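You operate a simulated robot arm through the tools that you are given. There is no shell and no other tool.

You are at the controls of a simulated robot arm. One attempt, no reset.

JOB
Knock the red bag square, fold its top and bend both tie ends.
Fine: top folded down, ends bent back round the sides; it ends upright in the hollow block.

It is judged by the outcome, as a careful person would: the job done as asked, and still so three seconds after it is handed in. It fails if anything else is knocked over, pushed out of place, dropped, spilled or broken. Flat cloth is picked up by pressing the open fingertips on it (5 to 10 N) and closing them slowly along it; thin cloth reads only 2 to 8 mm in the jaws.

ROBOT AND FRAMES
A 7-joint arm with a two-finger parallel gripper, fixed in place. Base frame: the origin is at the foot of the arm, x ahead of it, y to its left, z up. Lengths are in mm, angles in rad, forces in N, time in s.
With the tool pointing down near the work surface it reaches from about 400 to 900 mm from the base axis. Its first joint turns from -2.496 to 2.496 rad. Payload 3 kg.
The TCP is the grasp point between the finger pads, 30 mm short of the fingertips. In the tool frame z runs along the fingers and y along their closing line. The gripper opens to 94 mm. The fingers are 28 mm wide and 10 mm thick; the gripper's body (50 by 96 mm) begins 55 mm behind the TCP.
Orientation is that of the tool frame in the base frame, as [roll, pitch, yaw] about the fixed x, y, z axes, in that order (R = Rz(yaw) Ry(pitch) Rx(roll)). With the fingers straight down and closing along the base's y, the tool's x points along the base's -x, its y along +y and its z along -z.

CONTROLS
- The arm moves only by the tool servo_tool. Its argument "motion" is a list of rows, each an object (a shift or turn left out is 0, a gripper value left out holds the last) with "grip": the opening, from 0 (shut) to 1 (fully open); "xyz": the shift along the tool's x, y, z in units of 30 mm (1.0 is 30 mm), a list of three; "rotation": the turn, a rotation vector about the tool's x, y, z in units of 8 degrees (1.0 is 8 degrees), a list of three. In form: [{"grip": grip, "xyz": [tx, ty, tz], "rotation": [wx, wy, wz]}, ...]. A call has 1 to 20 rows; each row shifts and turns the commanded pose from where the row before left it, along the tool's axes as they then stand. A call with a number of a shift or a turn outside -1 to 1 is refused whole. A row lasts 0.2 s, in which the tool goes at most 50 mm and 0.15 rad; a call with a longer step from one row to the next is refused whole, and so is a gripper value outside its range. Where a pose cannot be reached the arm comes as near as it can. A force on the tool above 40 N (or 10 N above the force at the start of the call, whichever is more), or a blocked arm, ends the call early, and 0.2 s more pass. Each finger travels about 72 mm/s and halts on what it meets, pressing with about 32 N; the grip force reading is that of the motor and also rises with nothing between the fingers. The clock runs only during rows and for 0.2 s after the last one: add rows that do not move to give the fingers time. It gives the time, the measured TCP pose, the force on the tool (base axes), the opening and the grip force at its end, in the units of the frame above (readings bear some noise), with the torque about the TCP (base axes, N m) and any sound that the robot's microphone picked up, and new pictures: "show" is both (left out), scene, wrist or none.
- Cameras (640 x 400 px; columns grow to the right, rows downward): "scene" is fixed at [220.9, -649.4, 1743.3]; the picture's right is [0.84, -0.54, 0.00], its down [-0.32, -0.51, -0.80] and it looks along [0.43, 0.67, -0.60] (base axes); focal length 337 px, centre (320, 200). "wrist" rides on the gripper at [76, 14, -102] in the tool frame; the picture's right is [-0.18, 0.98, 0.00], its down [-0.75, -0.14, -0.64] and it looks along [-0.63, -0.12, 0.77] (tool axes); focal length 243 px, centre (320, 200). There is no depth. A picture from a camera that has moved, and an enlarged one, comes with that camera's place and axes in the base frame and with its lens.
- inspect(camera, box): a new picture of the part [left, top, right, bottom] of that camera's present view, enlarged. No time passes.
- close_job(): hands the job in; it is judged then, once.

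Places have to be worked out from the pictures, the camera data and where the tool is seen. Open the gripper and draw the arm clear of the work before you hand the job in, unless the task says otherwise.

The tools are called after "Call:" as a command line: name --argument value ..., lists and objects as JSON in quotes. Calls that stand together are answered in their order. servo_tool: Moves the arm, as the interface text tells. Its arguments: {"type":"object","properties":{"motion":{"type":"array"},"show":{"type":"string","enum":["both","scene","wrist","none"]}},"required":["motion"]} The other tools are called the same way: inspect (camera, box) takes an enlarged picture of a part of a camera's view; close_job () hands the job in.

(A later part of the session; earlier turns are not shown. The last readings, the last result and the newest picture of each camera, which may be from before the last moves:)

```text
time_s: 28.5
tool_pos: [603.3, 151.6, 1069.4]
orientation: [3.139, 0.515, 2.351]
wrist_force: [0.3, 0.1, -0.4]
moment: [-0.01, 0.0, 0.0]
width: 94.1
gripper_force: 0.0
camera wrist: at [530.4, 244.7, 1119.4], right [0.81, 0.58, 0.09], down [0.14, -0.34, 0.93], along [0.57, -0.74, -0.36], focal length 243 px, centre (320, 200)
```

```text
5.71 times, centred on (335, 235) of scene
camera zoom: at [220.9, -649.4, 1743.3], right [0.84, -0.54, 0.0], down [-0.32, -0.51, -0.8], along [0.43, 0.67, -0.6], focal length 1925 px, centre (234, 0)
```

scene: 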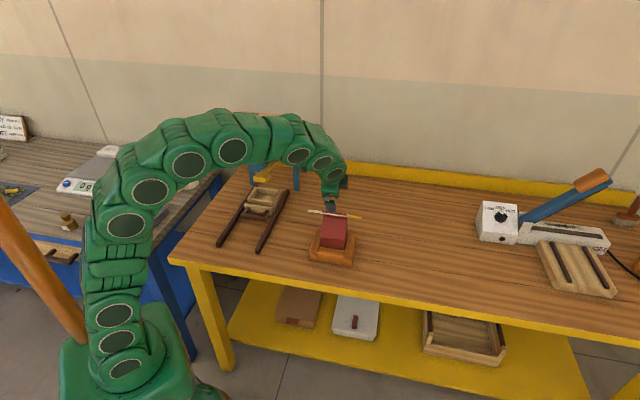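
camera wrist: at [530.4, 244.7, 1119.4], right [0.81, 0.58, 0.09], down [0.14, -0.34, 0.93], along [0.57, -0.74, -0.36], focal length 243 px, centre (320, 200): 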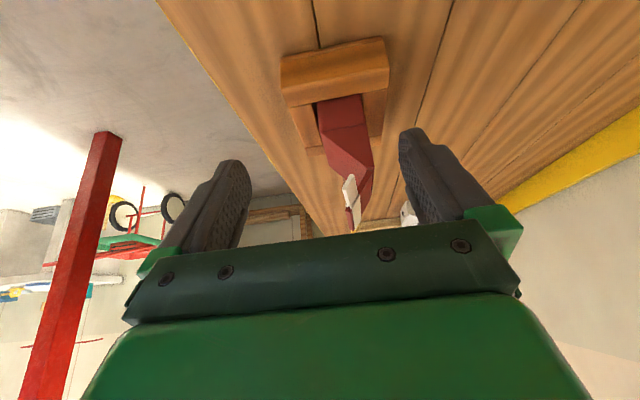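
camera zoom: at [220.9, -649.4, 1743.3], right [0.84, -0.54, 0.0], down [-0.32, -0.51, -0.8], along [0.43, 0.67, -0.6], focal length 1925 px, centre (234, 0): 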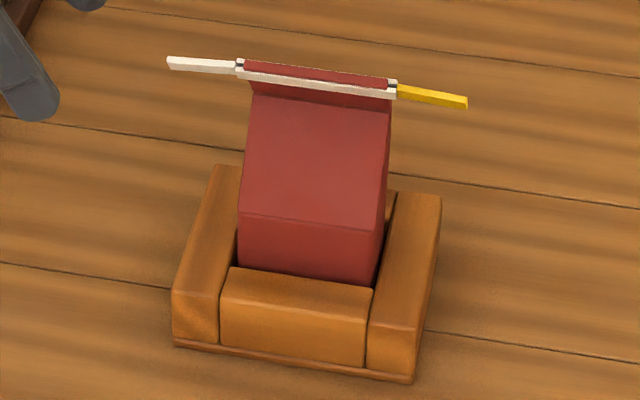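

The outline is similar, with the front face now flush. I zoom at the same scale as before to compare widths and check whether the bag sits square.

Call:
inspect --camera "wrist" --box '[240, 80, 440, 240]'

Call:
inspect --camera "wrist" --box '[270, 30, 400, 130]'

```text
2.50 times, centred on (340, 160) of wrist
camera zoom: at [530.4, 244.7, 1119.4], right [0.81, 0.58, 0.09], down [0.14, -0.34, 0.93], along [0.57, -0.74, -0.36], focal length 606 px, centre (270, 300)
```

zoom: 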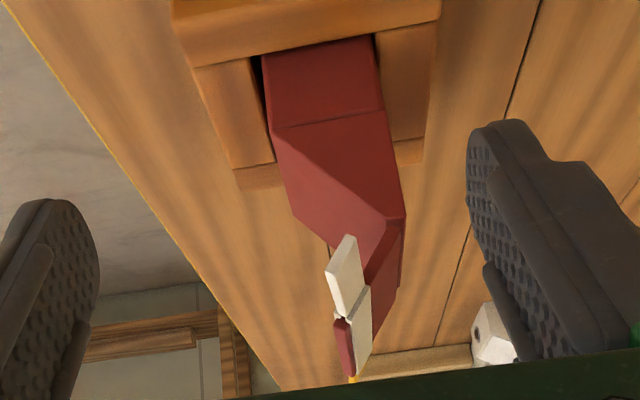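

```text
4.00 times, centred on (335, 80) of wrist
camera zoom: at [530.4, 244.7, 1119.4], right [0.81, 0.58, 0.09], down [0.14, -0.34, 0.93], along [0.57, -0.74, -0.36], focal length 970 px, centre (260, 680)
```

zoom: 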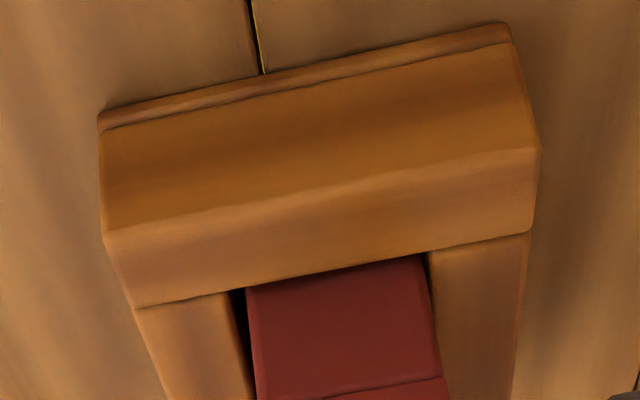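

The comparison is clear: before, the lower bag bulged (126 px at the block against 105 px at the shoulder); now its sides are straight (109 against 108 px), so it has been knocked square. Next I fold the top: I go behind the flap with closed fingers to push it forward and down over the front slope.

Call:
servo_tool --motion '[{"rotation": [0, 0.92, 0]}, {"rotation": [0, 0.92, 0]}, {"rotation": [0, 0.92, 0]}, {"rotation": [0, 0.92, 0]}, {"xyz": [0, 0, -1]}, {"xyz": [0, 0, -1], "grip": 0.5}, {"xyz": [-0.89, 0.323, 0], "grip": 0}, {"xyz": [-0.89, 0.323, 0]}, {"xyz": [-0.89, 0.323, 0]}, {"xyz": [-0.89, 0.323, 0]}, {"xyz": [-0.89, 0.323, 0]}, {"xyz": [-0.89, 0.323, 0]}, {"xyz": [0, 0, 0.8]}, {"xyz": [0, 0, 0.8]}, {"xyz": [0, 0, 0.7]}, {}]'

Call:
inspect --camera "scene" --box '[300, 180, 380, 270]'

Call:
inspect --camera "wrist" --box '[200, 80, 440, 260]'

```text
time_s: 31.9
tool_pos: [756.1, 78.0, 1059.1]
orientation: [3.139, 0.0, 2.353]
wrist_force: [-1.3, -0.5, 0.2]
moment: [-0.03, -0.03, -0.01]
width: 0.0
gripper_force: 31.9
camera wrist: at [711.3, 144.2, 1160.5], right [0.83, 0.56, 0.0], down [0.43, -0.63, 0.64], along [0.36, -0.53, -0.77], focal length 243 px, centre (320, 200)
```

scene: 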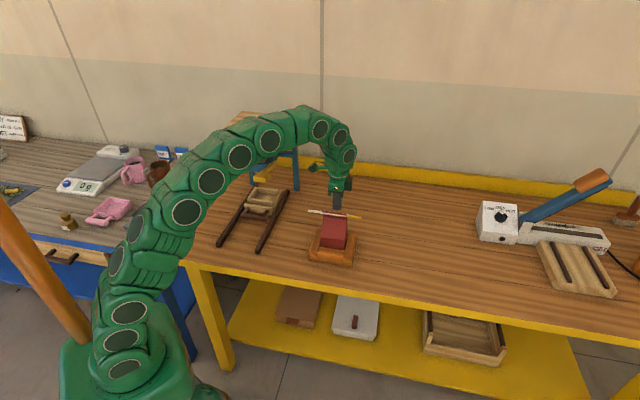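
wrist: 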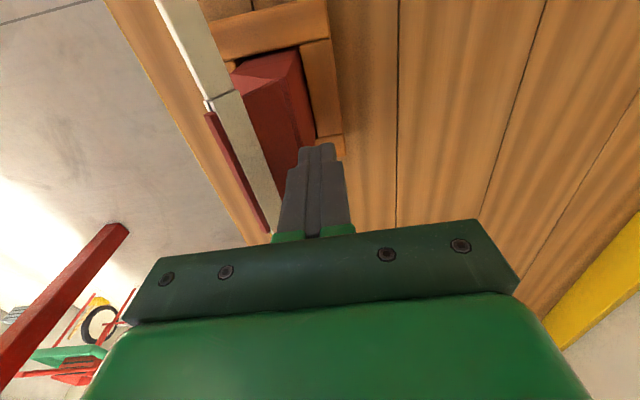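

```text
4.44 times, centred on (340, 225) of scene
camera zoom: at [220.9, -649.4, 1743.3], right [0.84, -0.54, 0.0], down [-0.32, -0.51, -0.8], along [0.43, 0.67, -0.6], focal length 1497 px, centre (231, 89)
```

zoom: 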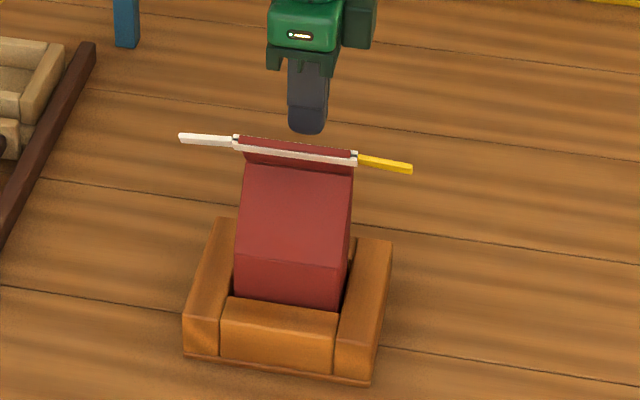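

```text
2.22 times, centred on (320, 170) of wrist
camera zoom: at [711.3, 144.2, 1160.5], right [0.83, 0.56, 0.0], down [0.43, -0.63, 0.64], along [0.36, -0.53, -0.77], focal length 539 px, centre (320, 267)
```

zoom: 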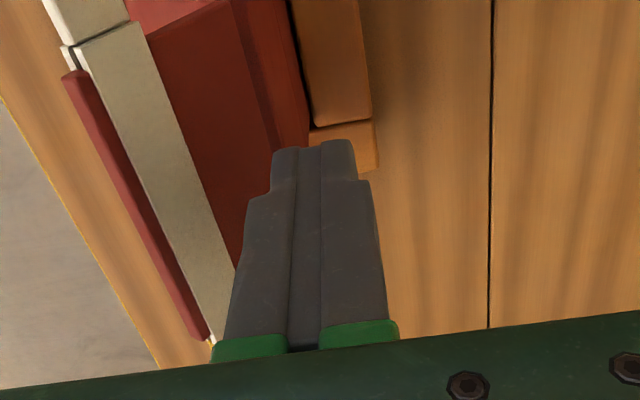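

The fingers are behind the flap at tie height. I push forward about 34 mm slowly, and check that the flap turns and the bag stays put.

Call:
servo_tool --motion '[{"xyz": [0, -0.3, 0.05]}, {"xyz": [0, -0.3, 0.05]}, {"xyz": [0, -0.27, 0.07]}, {"xyz": [0, -0.26, 0.07]}, {}]' --show "wrist"

Call:
inspect --camera "scene" --box '[300, 180, 380, 270]'

Call:
inspect --camera "wrist" --box '[200, 40, 440, 260]'

```text
time_s: 33.1
tool_pos: [733.5, 54.5, 1052.2]
orientation: [3.142, 0.002, 2.352]
wrist_force: [-0.5, 0.1, 0.3]
moment: [0.03, -0.01, -0.01]
width: 0.1
gripper_force: 31.9
camera wrist: at [689.6, 119.4, 1154.3], right [0.83, 0.56, 0.0], down [0.43, -0.63, 0.64], along [0.36, -0.53, -0.77], focal length 243 px, centre (320, 200)
```

wrist: 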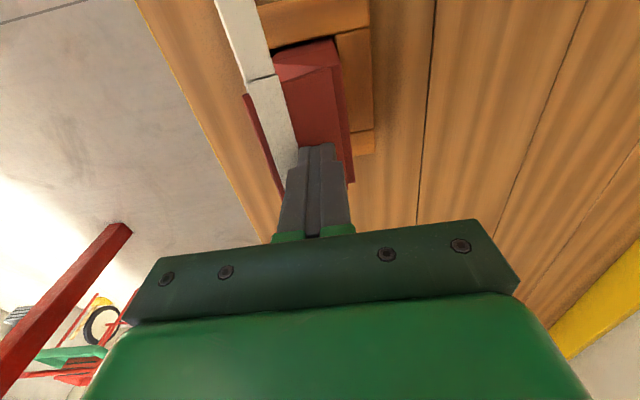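

```text
4.44 times, centred on (340, 225) of scene
camera zoom: at [220.9, -649.4, 1743.3], right [0.84, -0.54, 0.0], down [-0.32, -0.51, -0.8], along [0.43, 0.67, -0.6], focal length 1497 px, centre (231, 89)
```

zoom: 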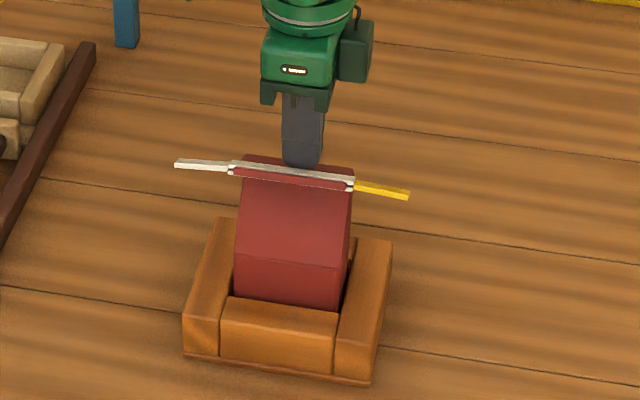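

```text
1.82 times, centred on (320, 150) of wrist
camera zoom: at [689.6, 119.4, 1154.3], right [0.83, 0.56, 0.0], down [0.43, -0.63, 0.64], along [0.36, -0.53, -0.77], focal length 441 px, centre (320, 291)
```

zoom: 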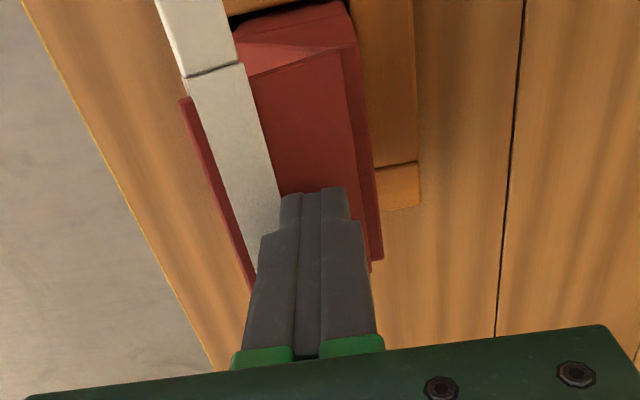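

The flap turns easily with almost no force and the bag stays still. I continue over the top of the arc to bring it horizontal.

Call:
servo_tool --motion '[{"xyz": [0, -0.2, 0.13]}, {"xyz": [0, -0.2, 0.137]}, {"xyz": [0, -0.09, 0.15]}, {"xyz": [0, -0.08, 0.15]}, {}]' --show "wrist"

Call:
inspect --camera "scene" --box '[300, 180, 380, 270]'

Call:
inspect --camera "wrist" --box '[200, 40, 440, 260]'

```text
time_s: 34.3
tool_pos: [720.8, 41.9, 1036.1]
orientation: [-3.141, -0.001, 2.353]
wrist_force: [0.6, -0.3, 0.1]
moment: [0.0, 0.0, 0.0]
width: 0.0
gripper_force: 31.9
camera wrist: at [677.2, 106.0, 1137.5], right [0.83, 0.56, 0.0], down [0.43, -0.64, 0.64], along [0.36, -0.53, -0.77], focal length 243 px, centre (320, 200)
```

wrist: 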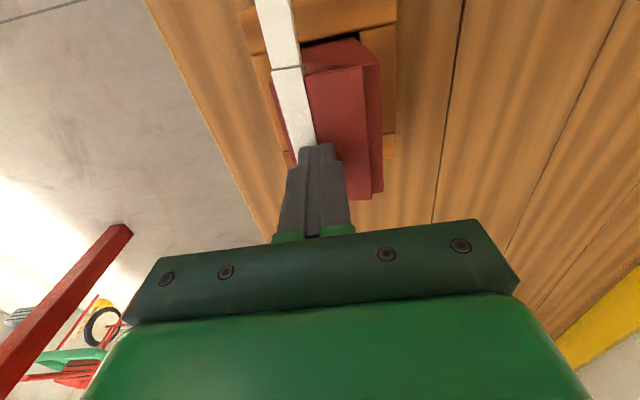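

```text
4.44 times, centred on (340, 225) of scene
camera zoom: at [220.9, -649.4, 1743.3], right [0.84, -0.54, 0.0], down [-0.32, -0.51, -0.8], along [0.43, 0.67, -0.6], focal length 1497 px, centre (231, 89)
```

zoom: 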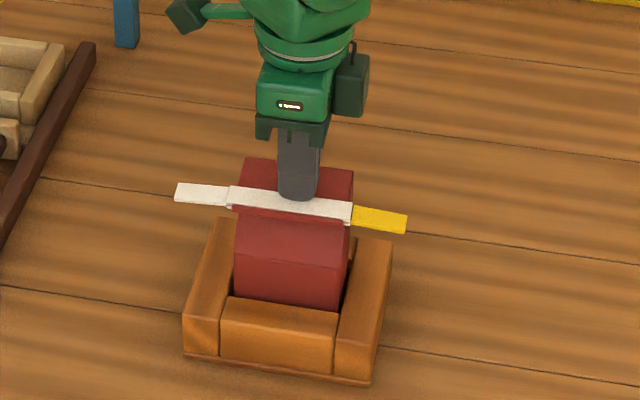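

```text
1.82 times, centred on (320, 150) of wrist
camera zoom: at [677.2, 106.0, 1137.5], right [0.83, 0.56, 0.0], down [0.43, -0.64, 0.64], along [0.36, -0.53, -0.77], focal length 441 px, centre (320, 291)
```

zoom: 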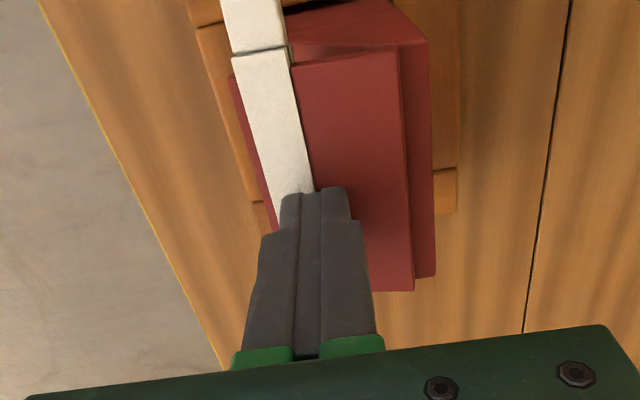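

The flap is now level, with the fingertips on top of the tie. I press it on down along its arc while tilting the tool to stay square to it.

Call:
servo_tool --motion '[{"xyz": [0, -0.14, 0.16], "rotation": [-0.83, 0, 0]}, {"xyz": [0, -0.158, 0.143], "rotation": [-0.83, 0, 0]}, {"xyz": [0, -0.173, 0.123], "rotation": [-0.83, 0, 0]}, {"xyz": [0, -0.112, 0.148], "rotation": [-0.83, 0, 0]}, {"xyz": [0, -0.128, 0.134], "rotation": [-0.83, 0, 0]}, {"xyz": [0, -0.143, 0.119], "rotation": [-0.83, 0, 0]}, {}]'

Call:
inspect --camera "scene" --box '[300, 180, 380, 270]'

Call:
inspect --camera "wrist" --box '[160, 0, 440, 260]'

```text
time_s: 35.9
tool_pos: [708.0, 30.0, 1006.4]
orientation: [2.442, 0.0, 2.352]
wrist_force: [0.3, -0.2, -1.2]
moment: [0.0, -0.01, 0.01]
width: 0.0
gripper_force: 32.0
camera wrist: at [615.2, 46.1, 1091.9], right [0.66, 0.4, 0.63], down [0.16, -0.9, 0.4], along [0.73, -0.16, -0.66], focal length 243 px, centre (320, 200)
```

scene: 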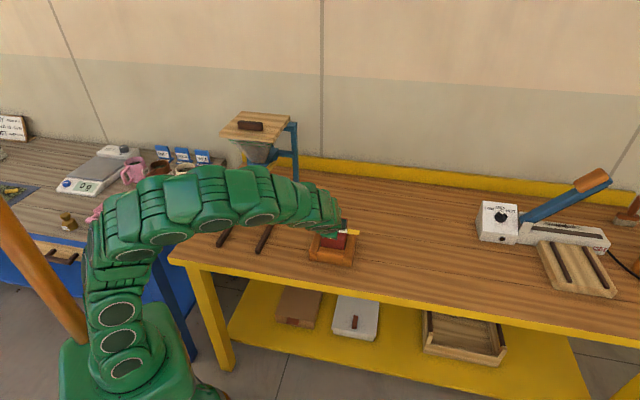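
wrist: 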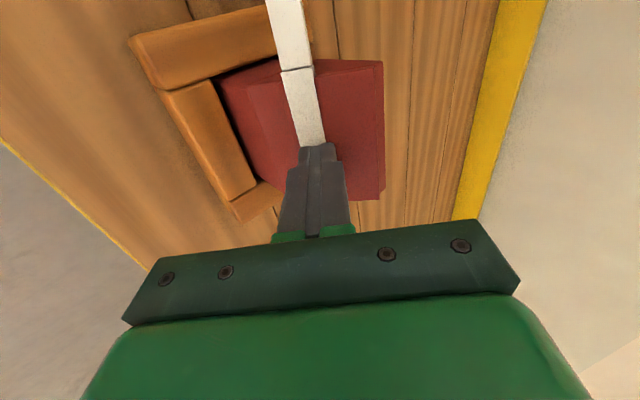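

```text
4.44 times, centred on (340, 225) of scene
camera zoom: at [220.9, -649.4, 1743.3], right [0.84, -0.54, 0.0], down [-0.32, -0.51, -0.8], along [0.43, 0.67, -0.6], focal length 1497 px, centre (231, 89)
```

zoom: 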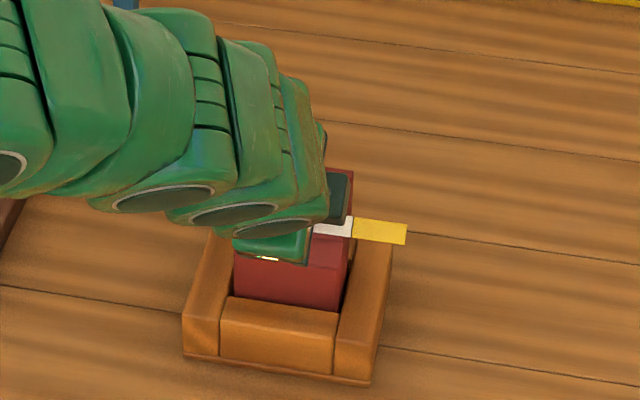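

```text
1.54 times, centred on (300, 130) of wrist
camera zoom: at [615.2, 46.1, 1091.9], right [0.66, 0.4, 0.63], down [0.16, -0.9, 0.4], along [0.73, -0.16, -0.66], focal length 373 px, centre (351, 308)
```

zoom: 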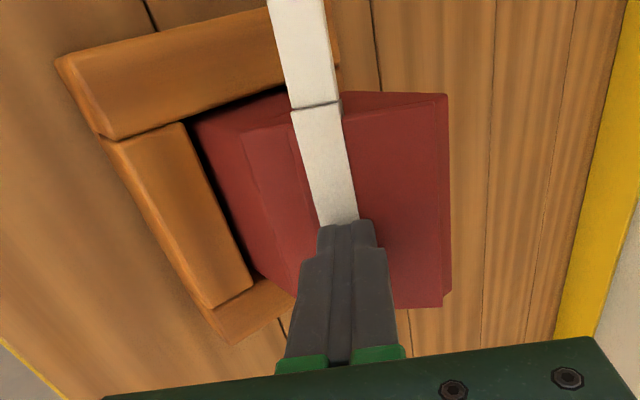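

The flap is nearly down on the slope, still with no resistance. I finish the arc and press gently until contact force builds.

Call:
servo_tool --motion '[{"xyz": [0, -0.118, 0.14], "rotation": [-0.81, 0, 0]}, {"xyz": [0, -0.133, 0.126], "rotation": [-0.81, 0, 0]}, {}]' --show "wrist"

Call:
inspect --camera "wrist" --box '[160, 0, 440, 260]'

```text
time_s: 36.7
tool_pos: [707.9, 29.0, 994.6]
orientation: [2.217, 0.002, 2.351]
wrist_force: [-4.1, -10.5, 22.5]
moment: [0.29, -0.26, -0.09]
width: 0.2
gripper_force: 32.0
camera wrist: at [602.1, 31.9, 1067.1], right [0.55, 0.29, 0.78], down [0.11, -0.96, 0.27], along [0.83, -0.07, -0.56], focal length 243 px, centre (320, 200)
```

wrist: 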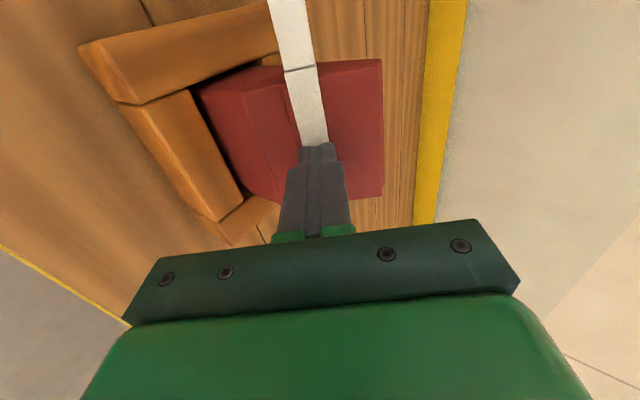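

```text
1.54 times, centred on (300, 130) of wrist
camera zoom: at [602.1, 31.9, 1067.1], right [0.55, 0.29, 0.78], down [0.11, -0.96, 0.27], along [0.83, -0.07, -0.56], focal length 373 px, centre (351, 308)
```

zoom: 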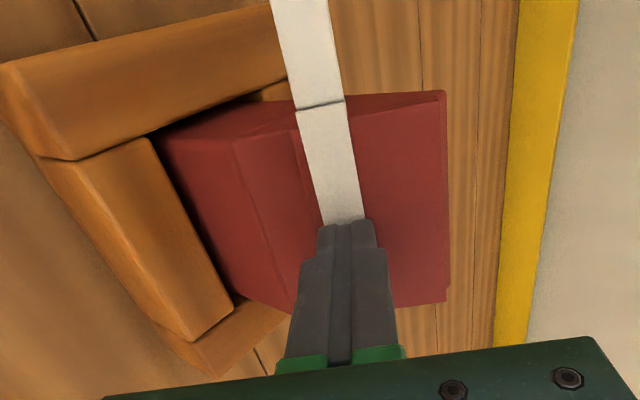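

The flap is pressed onto the slope at about 25 N. I hold briefly, then back straight off to see whether the fold stays.

Call:
servo_tool --motion '[{}, {}, {"xyz": [0, 0, -0.5]}, {"xyz": [0, 0, -1]}, {"xyz": [0, 0, -1]}, {"xyz": [0, 0, -1]}, {}, {}]'

Call:
inspect --camera "wrist" --box '[160, 0, 440, 240]'

Call:
inspect --camera "scene" --box '[300, 200, 370, 270]'

```text
time_s: 38.5
tool_pos: [648.3, -30.8, 1060.6]
orientation: [2.22, 0.001, 2.352]
wrist_force: [-0.1, -0.3, -1.5]
moment: [-0.01, -0.01, 0.02]
width: 0.0
gripper_force: 31.6
camera wrist: at [542.5, -27.0, 1132.6], right [0.55, 0.29, 0.78], down [0.11, -0.96, 0.27], along [0.83, -0.07, -0.56], focal length 243 px, centre (320, 200)
```

scene: 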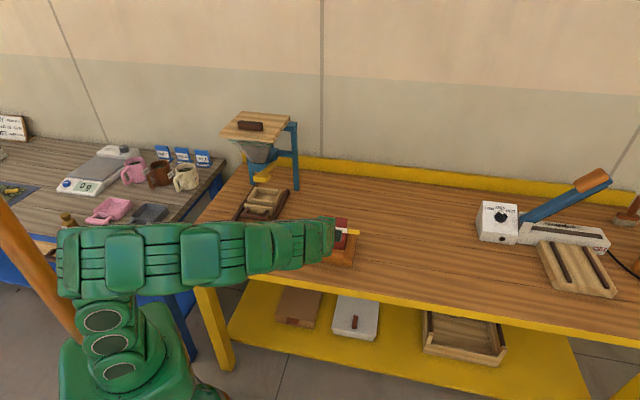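
wrist: 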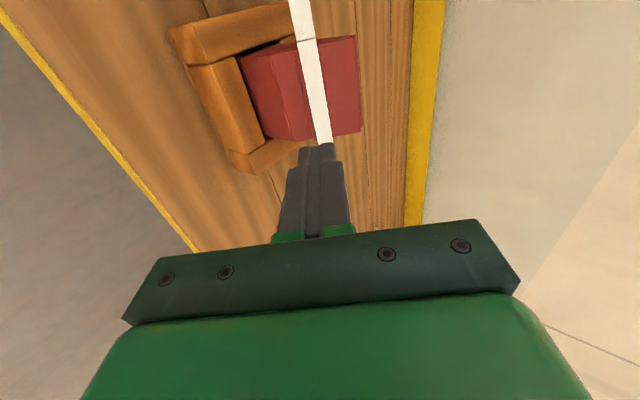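

```text
1.67 times, centred on (300, 120) of wrist
camera zoom: at [542.5, -27.0, 1132.6], right [0.55, 0.29, 0.78], down [0.11, -0.96, 0.27], along [0.83, -0.07, -0.56], focal length 404 px, centre (353, 333)
```

zoom: 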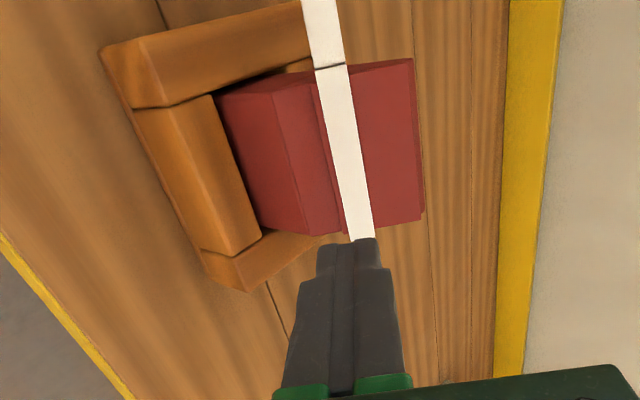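

```text
5.71 times, centred on (335, 235) of scene
camera zoom: at [220.9, -649.4, 1743.3], right [0.84, -0.54, 0.0], down [-0.32, -0.51, -0.8], along [0.43, 0.67, -0.6], focal length 1925 px, centre (234, 0)
```

zoom: 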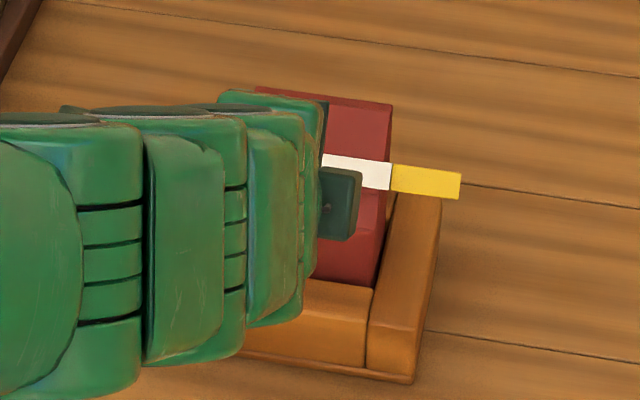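

The fold stays down by itself with no springback. I raise, return the tool to vertical and go to the white side to measure where the tie ends now are.

Call:
servo_tool --motion '[{"rotation": [0.94, 0, 0]}, {"rotation": [0.94, 0, 0]}, {"rotation": [0.94, 0, 0]}, {"rotation": [0.94, 0, 0]}, {"rotation": [0.94, 0, 0]}, {"rotation": [0.94, 0, 0]}, {"rotation": [0.94, 0, 0]}, {"xyz": [0, 0, -1]}, {"xyz": [0, 0, -1]}, {"xyz": [0, 0, -1]}, {"xyz": [0.89, 0.5, 0]}, {"xyz": [0.89, 0.5, 0]}, {"xyz": [0.89, 0.5, 0]}, {"xyz": [0.89, 0.5, 0]}, {"xyz": [0.89, 0.5, 0]}, {"xyz": [0.89, 0.5, 0]}, {}]'

Call:
inspect --camera "wrist" --box '[240, 60, 440, 240]'

Call:
inspect --camera "scene" --box '[300, 200, 370, 270]'

```text
time_s: 42.1
tool_pos: [600.3, 149.3, 1145.8]
orientation: [3.138, 0.001, 2.352]
wrist_force: [-0.9, 0.0, -0.3]
moment: [-0.01, 0.02, -0.01]
width: 0.0
gripper_force: 31.8
camera wrist: at [556.4, 213.4, 1247.2], right [0.83, 0.56, 0.0], down [0.43, -0.64, 0.64], along [0.36, -0.53, -0.77], focal length 243 px, centre (320, 200)
```

scene: 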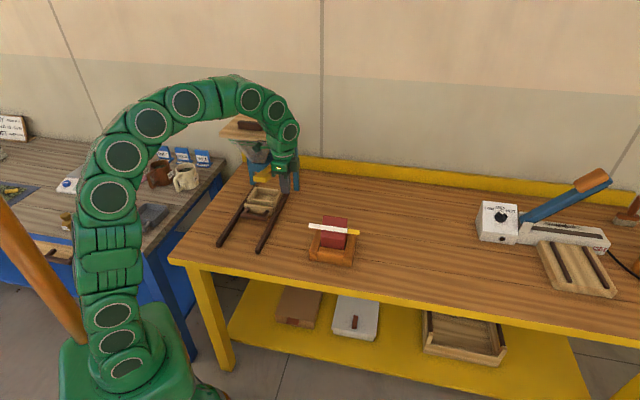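
wrist: 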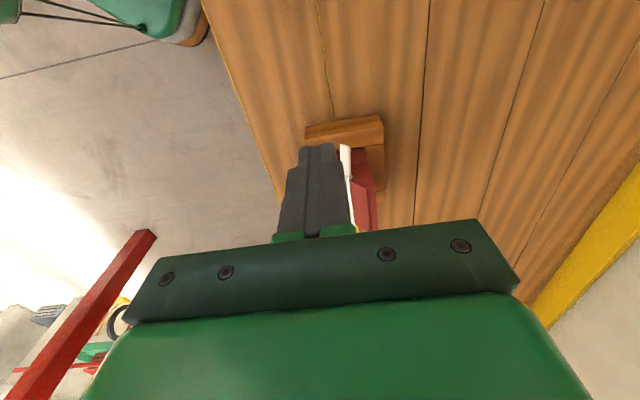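

```text
2.22 times, centred on (340, 150) of wrist
camera zoom: at [556.4, 213.4, 1247.2], right [0.83, 0.56, 0.0], down [0.43, -0.64, 0.64], along [0.36, -0.53, -0.77], focal length 539 px, centre (276, 311)
```

zoom: 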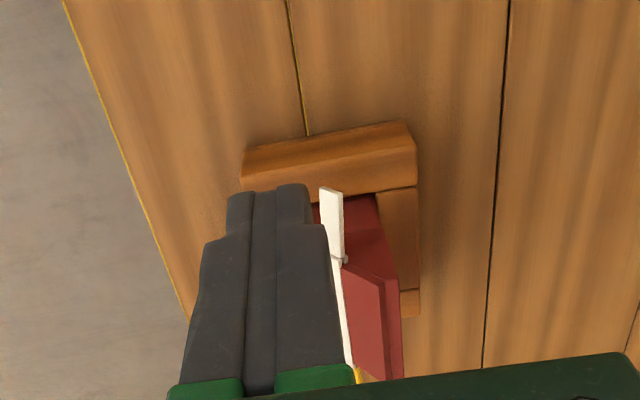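

```text
5.71 times, centred on (335, 235) of scene
camera zoom: at [220.9, -649.4, 1743.3], right [0.84, -0.54, 0.0], down [-0.32, -0.51, -0.8], along [0.43, 0.67, -0.6], focal length 1925 px, centre (234, 0)
```

zoom: 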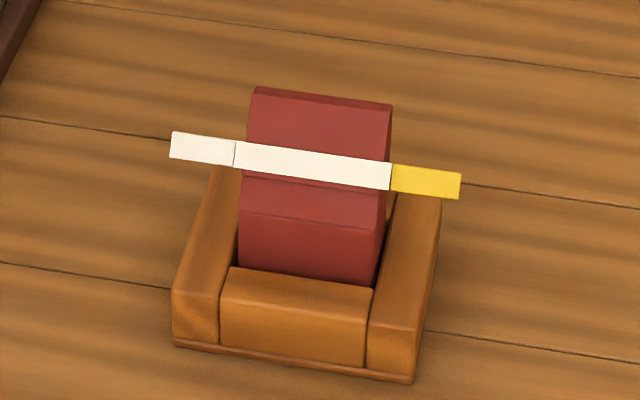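

The scene picture shows the fold lying flat on the slope. The closed fingers hide part of the side view, so I open them to see and measure.

Call:
servo_tool --motion '[{"grip": 1.0}, {}, {}, {}]' --show "none"

Call:
inspect --camera "wrist" --box '[260, 90, 420, 240]'

```text
time_s: 43.1
tool_pos: [599.5, 148.6, 1145.5]
orientation: [3.139, -0.002, 2.353]
wrist_force: [0.2, 0.3, -0.5]
moment: [0.0, -0.02, -0.02]
width: 94.2
gripper_force: 0.0
```

```text
2.67 times, centred on (340, 165) of wrist
camera zoom: at [556.5, 213.1, 1247.2], right [0.83, 0.56, 0.0], down [0.43, -0.64, 0.64], along [0.36, -0.53, -0.77], focal length 647 px, centre (267, 293)
```

zoom: 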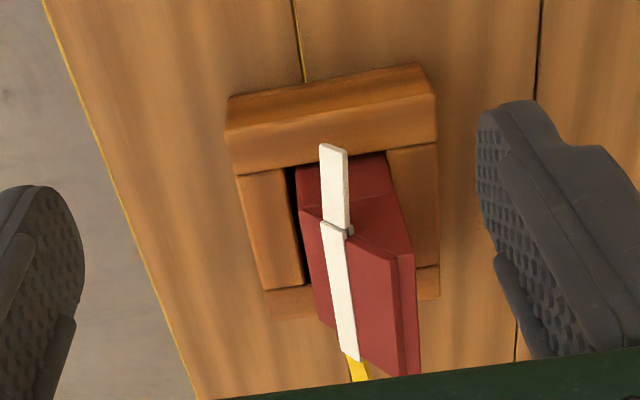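

The white tie end runs from its joint at about (691, 78, 971) to its tip at about (662, 113), pointing straight out sideways. I close the fingers and bring them down just in front of that end, ready to push it back round the side.

Call:
servo_tool --motion '[{"grip": 0.5, "xyz": [-0.77, -0.125, 0]}, {"grip": 0, "xyz": [-0.77, -0.125, 0]}, {"xyz": [-0.77, -0.125, 0]}, {"xyz": [-0.76, -0.125, 0]}, {"xyz": [0, 0, 0.95]}, {"xyz": [0, 0, 0.95]}, {"xyz": [0, 0, 0.95]}, {}]'

Call:
inspect --camera "wrist" --box '[240, 60, 440, 240]'

Call:
inspect --camera "scene" --box '[290, 180, 380, 270]'

```text
time_s: 44.9
tool_pos: [651.6, 73.0, 1062.3]
orientation: [3.137, 0.0, 2.352]
wrist_force: [0.2, -0.4, -0.3]
moment: [-0.03, 0.03, 0.01]
width: 0.0
gripper_force: 31.6
camera wrist: at [608.2, 136.8, 1164.1], right [0.83, 0.56, 0.0], down [0.43, -0.64, 0.64], along [0.36, -0.53, -0.77], focal length 243 px, centre (320, 200)
```

scene: 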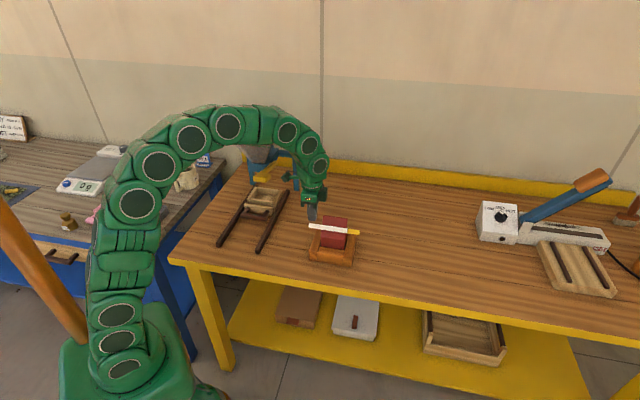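
wrist: 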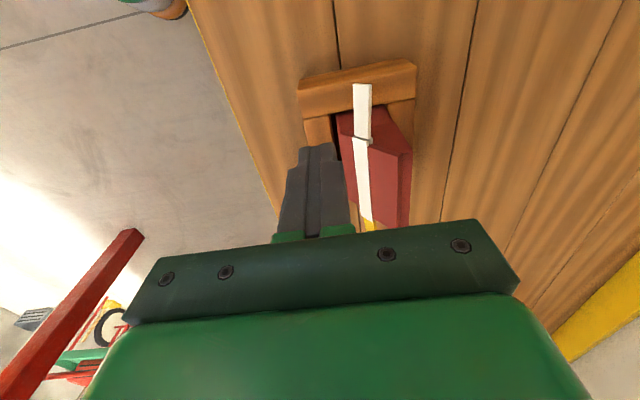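

```text
2.22 times, centred on (340, 150) of wrist
camera zoom: at [608.2, 136.8, 1164.1], right [0.83, 0.56, 0.0], down [0.43, -0.64, 0.64], along [0.36, -0.53, -0.77], focal length 539 px, centre (276, 311)
```

zoom: 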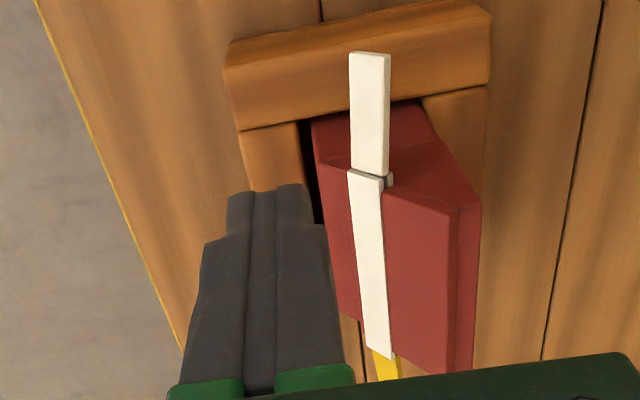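

```text
4.44 times, centred on (335, 225) of scene
camera zoom: at [220.9, -649.4, 1743.3], right [0.84, -0.54, 0.0], down [-0.32, -0.51, -0.8], along [0.43, 0.67, -0.6], focal length 1497 px, centre (253, 89)
```

zoom: 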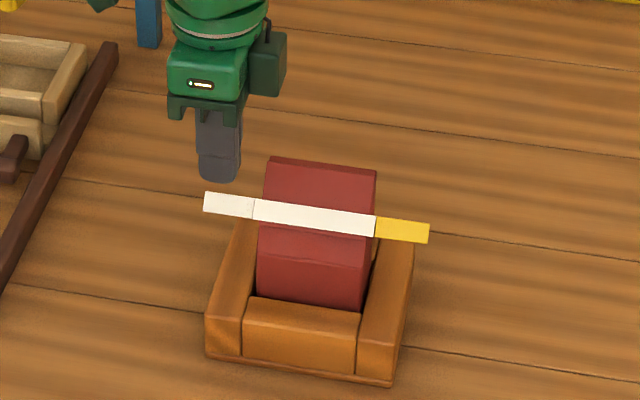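

The joint checks out at about u=544 mm depth and the finger is about 30 mm in front. I lower the closed fingers beside the tie end so they overlap its height.

Call:
servo_tool --motion '[{"xyz": [0, 0, 0.8]}, {"xyz": [0, 0, 0.8]}, {"xyz": [0, 0, 0.8]}, {"xyz": [0, 0, 0.8]}, {}]'

Call:
inspect --camera "wrist" --box '[240, 20, 480, 240]'

Call:
inspect --camera "scene" --box '[290, 180, 380, 270]'

```text
time_s: 46.1
tool_pos: [653.1, 71.7, 966.4]
orientation: [3.138, -0.001, 2.351]
wrist_force: [-0.1, 0.0, -0.2]
moment: [0.02, -0.03, -0.04]
width: 0.0
gripper_force: 32.0
camera wrist: at [608.9, 135.8, 1067.6], right [0.83, 0.56, 0.0], down [0.43, -0.64, 0.64], along [0.36, -0.53, -0.77], focal length 243 px, centre (320, 200)
```

scene: 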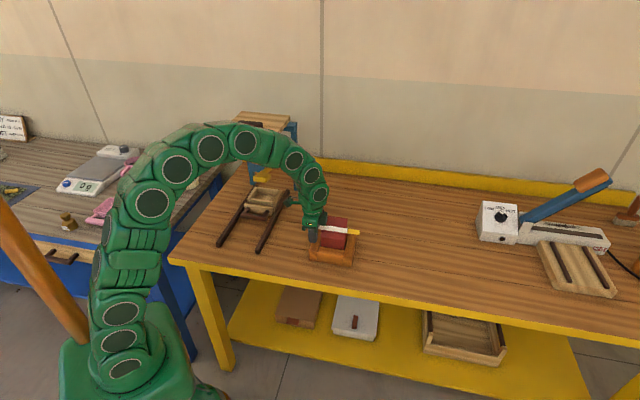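
wrist: 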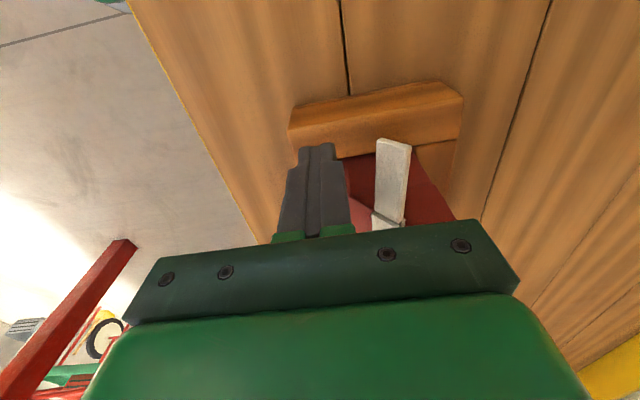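

```text
1.82 times, centred on (360, 130) of wrist
camera zoom: at [608.9, 135.8, 1067.6], right [0.83, 0.56, 0.0], down [0.43, -0.64, 0.64], along [0.36, -0.53, -0.77], focal length 441 px, centre (247, 327)
```

zoom: 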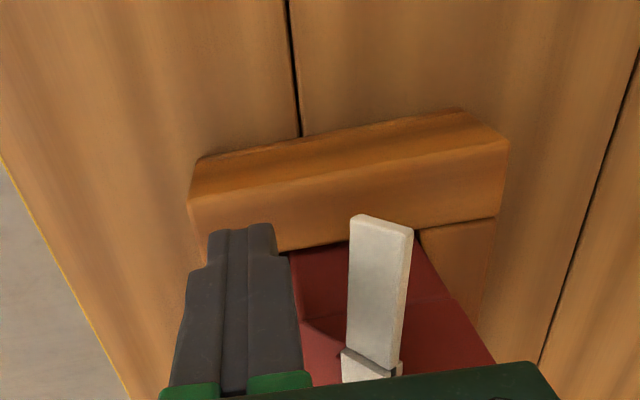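

```text
4.44 times, centred on (335, 225) of scene
camera zoom: at [220.9, -649.4, 1743.3], right [0.84, -0.54, 0.0], down [-0.32, -0.51, -0.8], along [0.43, 0.67, -0.6], focal length 1497 px, centre (253, 89)
```

zoom: 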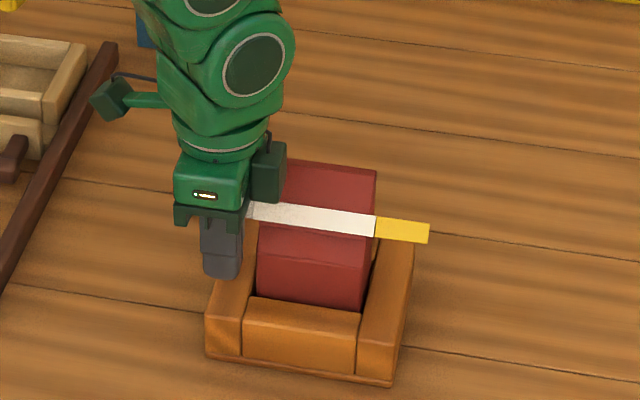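

The fingers are just in front of the white end, above the block wall. I push back about 26 mm and check the end bends without moving the bag.

Call:
servo_tool --motion '[{"xyz": [0, 0.25, 0]}, {"xyz": [0, 0.25, 0]}, {"xyz": [0, 0.2, 0]}, {"xyz": [0, 0.17, 0]}, {}]' --show "wrist"

Call:
inspect --camera "wrist" --box '[240, 20, 480, 240]'

Call:
inspect --camera "scene" --box '[290, 180, 380, 270]'

```text
time_s: 47.3
tool_pos: [672.9, 91.0, 967.3]
orientation: [3.134, 0.0, 2.351]
wrist_force: [-1.1, -0.1, 0.3]
moment: [-0.03, 0.01, -0.02]
width: 0.1
gripper_force: 31.6
camera wrist: at [628.7, 155.6, 1068.6], right [0.83, 0.56, 0.0], down [0.43, -0.64, 0.64], along [0.36, -0.53, -0.77], focal length 243 px, centre (320, 200)
```

wrist: 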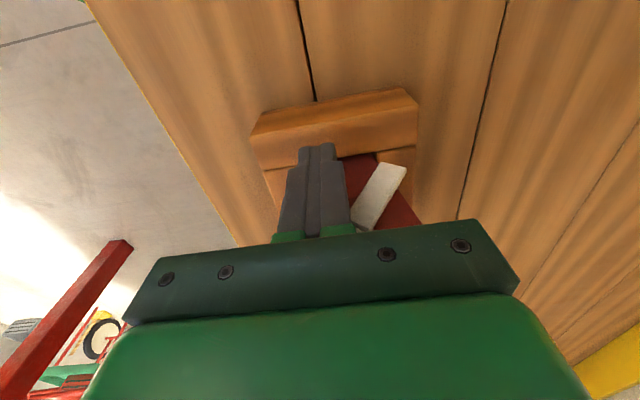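

```text
1.82 times, centred on (360, 130) of wrist
camera zoom: at [628.7, 155.6, 1068.6], right [0.83, 0.56, 0.0], down [0.43, -0.64, 0.64], along [0.36, -0.53, -0.77], focal length 441 px, centre (247, 327)
```

zoom: 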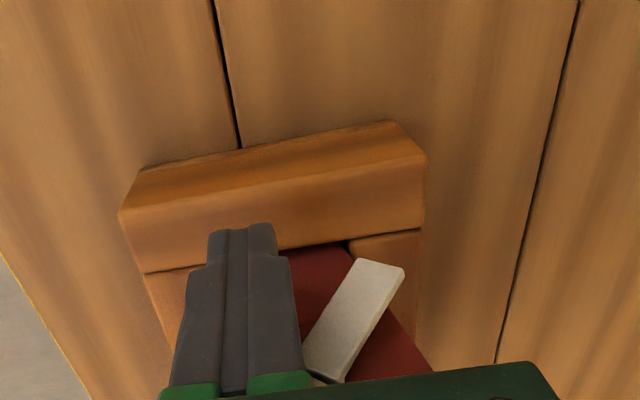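

```text
4.44 times, centred on (335, 225) of scene
camera zoom: at [220.9, -649.4, 1743.3], right [0.84, -0.54, 0.0], down [-0.32, -0.51, -0.8], along [0.43, 0.67, -0.6], focal length 1497 px, centre (253, 89)
```

zoom: 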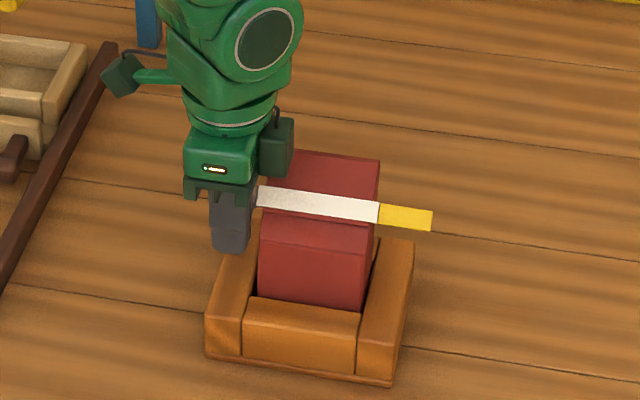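

The end bends to about 45°, but pushing so near its joint leans the bag back a little in the block. I slide outboard for better leverage near the tip and then follow an arc backward and inward, so that the force stays small.

Call:
servo_tool --motion '[{"xyz": [0, -0.15, 0]}, {"xyz": [0.48, 0, 0]}, {"xyz": [0, 0.2, 0]}, {"xyz": [0, 0.24, 0]}, {"xyz": [-0.2, 0.133, 0]}, {}]' --show "wrist"

Call:
inspect --camera "wrist" --box '[240, 20, 480, 240]'

Call:
inspect --camera "scene" --box '[290, 180, 380, 270]'

```text
time_s: 48.7
tool_pos: [675.1, 106.7, 967.7]
orientation: [3.14, 0.001, 2.353]
wrist_force: [0.1, 0.6, 0.4]
moment: [-0.01, 0.02, 0.01]
width: 0.0
gripper_force: 31.9
camera wrist: at [630.8, 171.2, 1069.0], right [0.83, 0.56, 0.0], down [0.43, -0.64, 0.64], along [0.36, -0.53, -0.77], focal length 243 px, centre (320, 200)
```

wrist: 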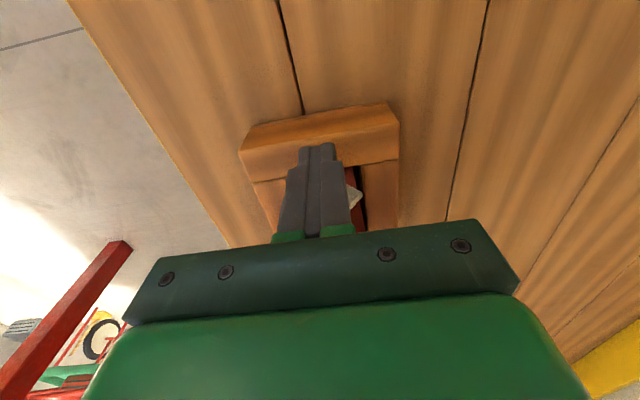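

```text
1.82 times, centred on (360, 130) of wrist
camera zoom: at [630.8, 171.2, 1069.0], right [0.83, 0.56, 0.0], down [0.43, -0.64, 0.64], along [0.36, -0.53, -0.77], focal length 441 px, centre (247, 327)
```

zoom: 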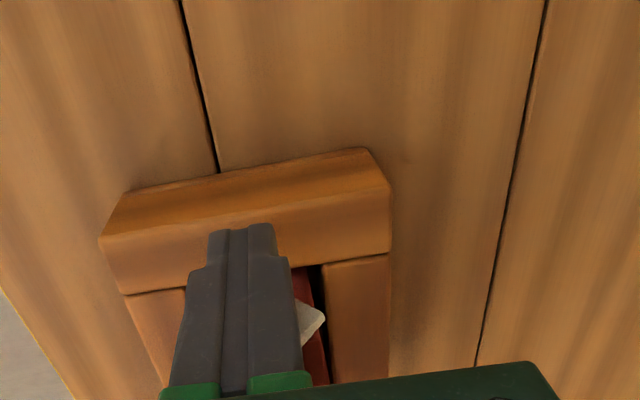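

```text
4.44 times, centred on (335, 225) of scene
camera zoom: at [220.9, -649.4, 1743.3], right [0.84, -0.54, 0.0], down [-0.32, -0.51, -0.8], along [0.43, 0.67, -0.6], focal length 1497 px, centre (253, 89)
```

zoom: 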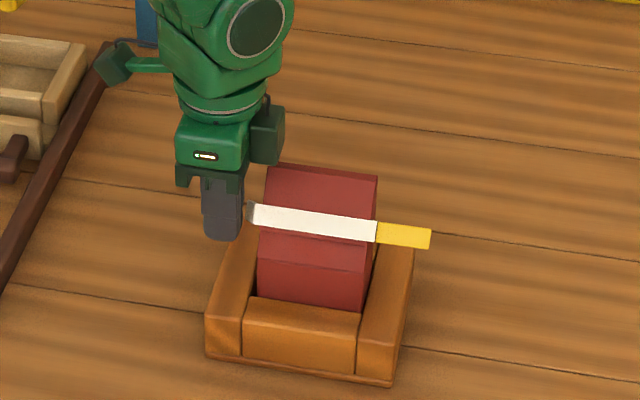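

The bag has settled back in the block and the end is bent further, with almost no force. I continue the arc inward to lay it along the bag's side.

Call:
servo_tool --motion '[{"xyz": [-0.12, 0.05, 0]}, {"xyz": [-0.12, 0.03, 0]}, {"xyz": [-0.13, 0.02, 0]}, {"xyz": [-0.13, 0.02, 0]}, {}]' --show "wrist"

Call:
inspect --camera "wrist" --box '[240, 20, 480, 240]'

Call:
inspect --camera "scene" --box '[290, 180, 380, 270]'

```text
time_s: 49.9
tool_pos: [689.0, 98.8, 967.5]
orientation: [3.138, -0.002, 2.353]
wrist_force: [-10.1, 8.7, 6.4]
moment: [-0.25, -0.13, -0.13]
width: 0.2
gripper_force: 32.5
camera wrist: at [645.2, 162.5, 1068.2], right [0.83, 0.56, 0.0], down [0.43, -0.64, 0.64], along [0.36, -0.53, -0.77], focal length 243 px, centre (320, 200)
```

wrist: 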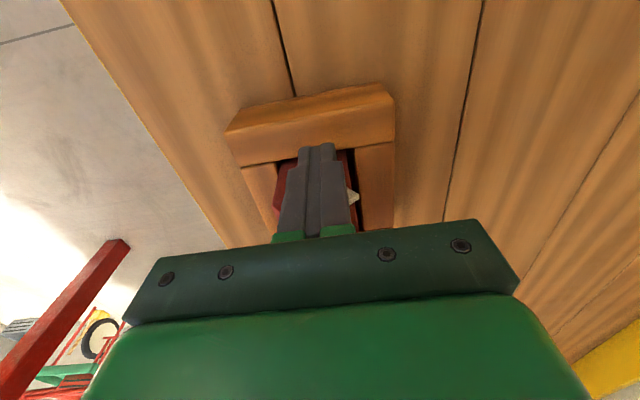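

```text
1.82 times, centred on (360, 130) of wrist
camera zoom: at [645.2, 162.5, 1068.2], right [0.83, 0.56, 0.0], down [0.43, -0.64, 0.64], along [0.36, -0.53, -0.77], focal length 441 px, centre (247, 327)
```

zoom: 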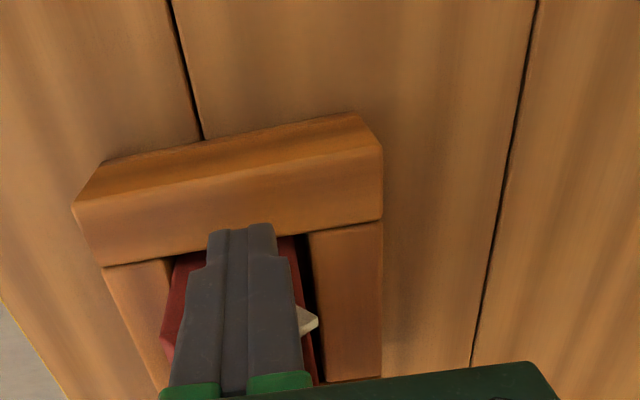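

```text
4.44 times, centred on (335, 225) of scene
camera zoom: at [220.9, -649.4, 1743.3], right [0.84, -0.54, 0.0], down [-0.32, -0.51, -0.8], along [0.43, 0.67, -0.6], focal length 1497 px, centre (253, 89)
```

zoom: 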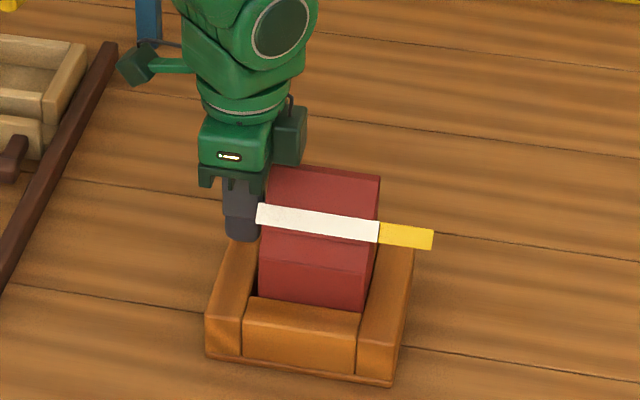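

The fingers now press at about 13 N against the bag's side, so the end must be flat against it. I back off outward and look.

Call:
servo_tool --motion '[{"xyz": [0.5, 0, 0]}, {"xyz": [0.8, -0.2, -0.3]}, {"xyz": [0.8, 0, -0.8]}, {"xyz": [0.8, 0, -0.9]}, {"xyz": [0.2, 0, -0.9], "grip": 1.0}, {"xyz": [0, 0, -0.9]}, {}, {}]'

Call:
inspect --camera "wrist" --box '[240, 60, 440, 240]'

Call:
inspect --camera "scene" --box '[290, 180, 380, 270]'

```text
time_s: 51.7
tool_pos: [619.0, 160.7, 1080.4]
orientation: [3.139, 0.0, 2.354]
wrist_force: [-0.5, 0.1, -0.5]
moment: [-0.02, -0.04, -0.02]
width: 94.1
gripper_force: 0.2
camera wrist: at [574.8, 224.9, 1181.0], right [0.83, 0.56, 0.0], down [0.43, -0.64, 0.64], along [0.36, -0.53, -0.77], focal length 243 px, centre (320, 200)
```

scene: 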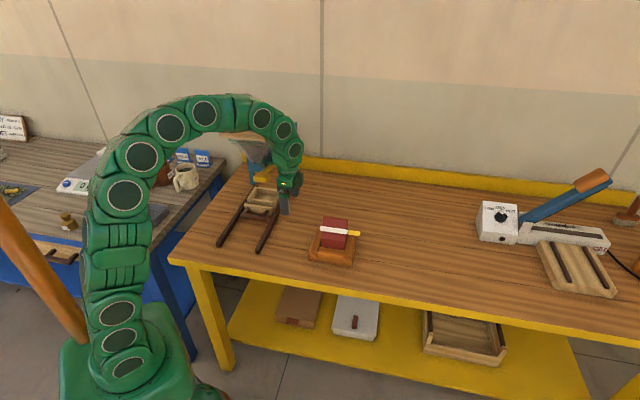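
wrist: 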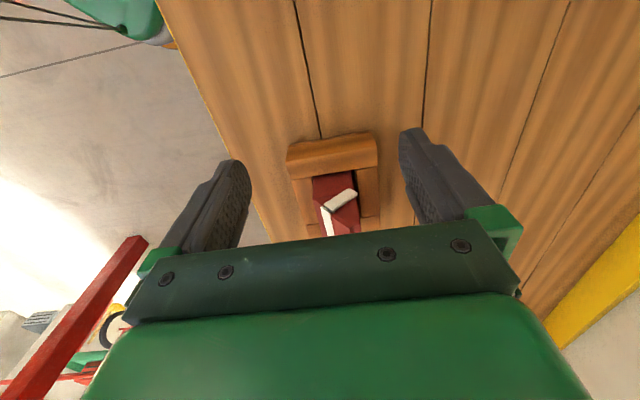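

```text
2.22 times, centred on (340, 150) of wrist
camera zoom: at [574.8, 224.9, 1181.0], right [0.83, 0.56, 0.0], down [0.43, -0.64, 0.64], along [0.36, -0.53, -0.77], focal length 539 px, centre (276, 311)
```

zoom: 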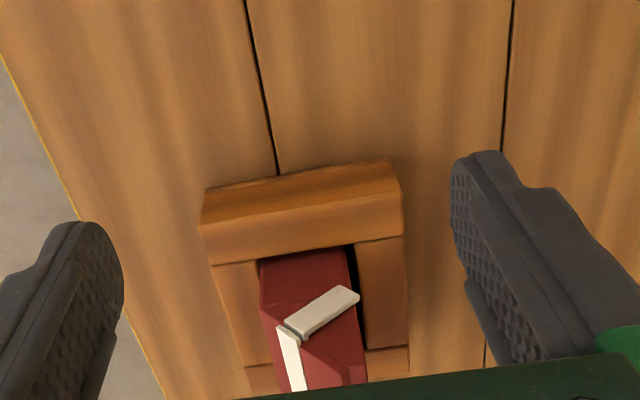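

```text
4.44 times, centred on (335, 225) of scene
camera zoom: at [220.9, -649.4, 1743.3], right [0.84, -0.54, 0.0], down [-0.32, -0.51, -0.8], along [0.43, 0.67, -0.6], focal length 1497 px, centre (253, 89)
```

zoom: 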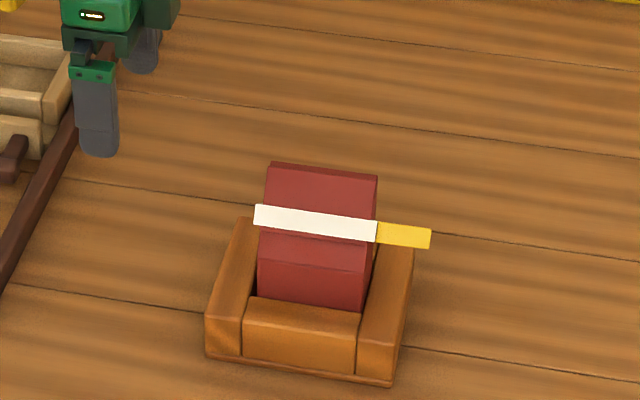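

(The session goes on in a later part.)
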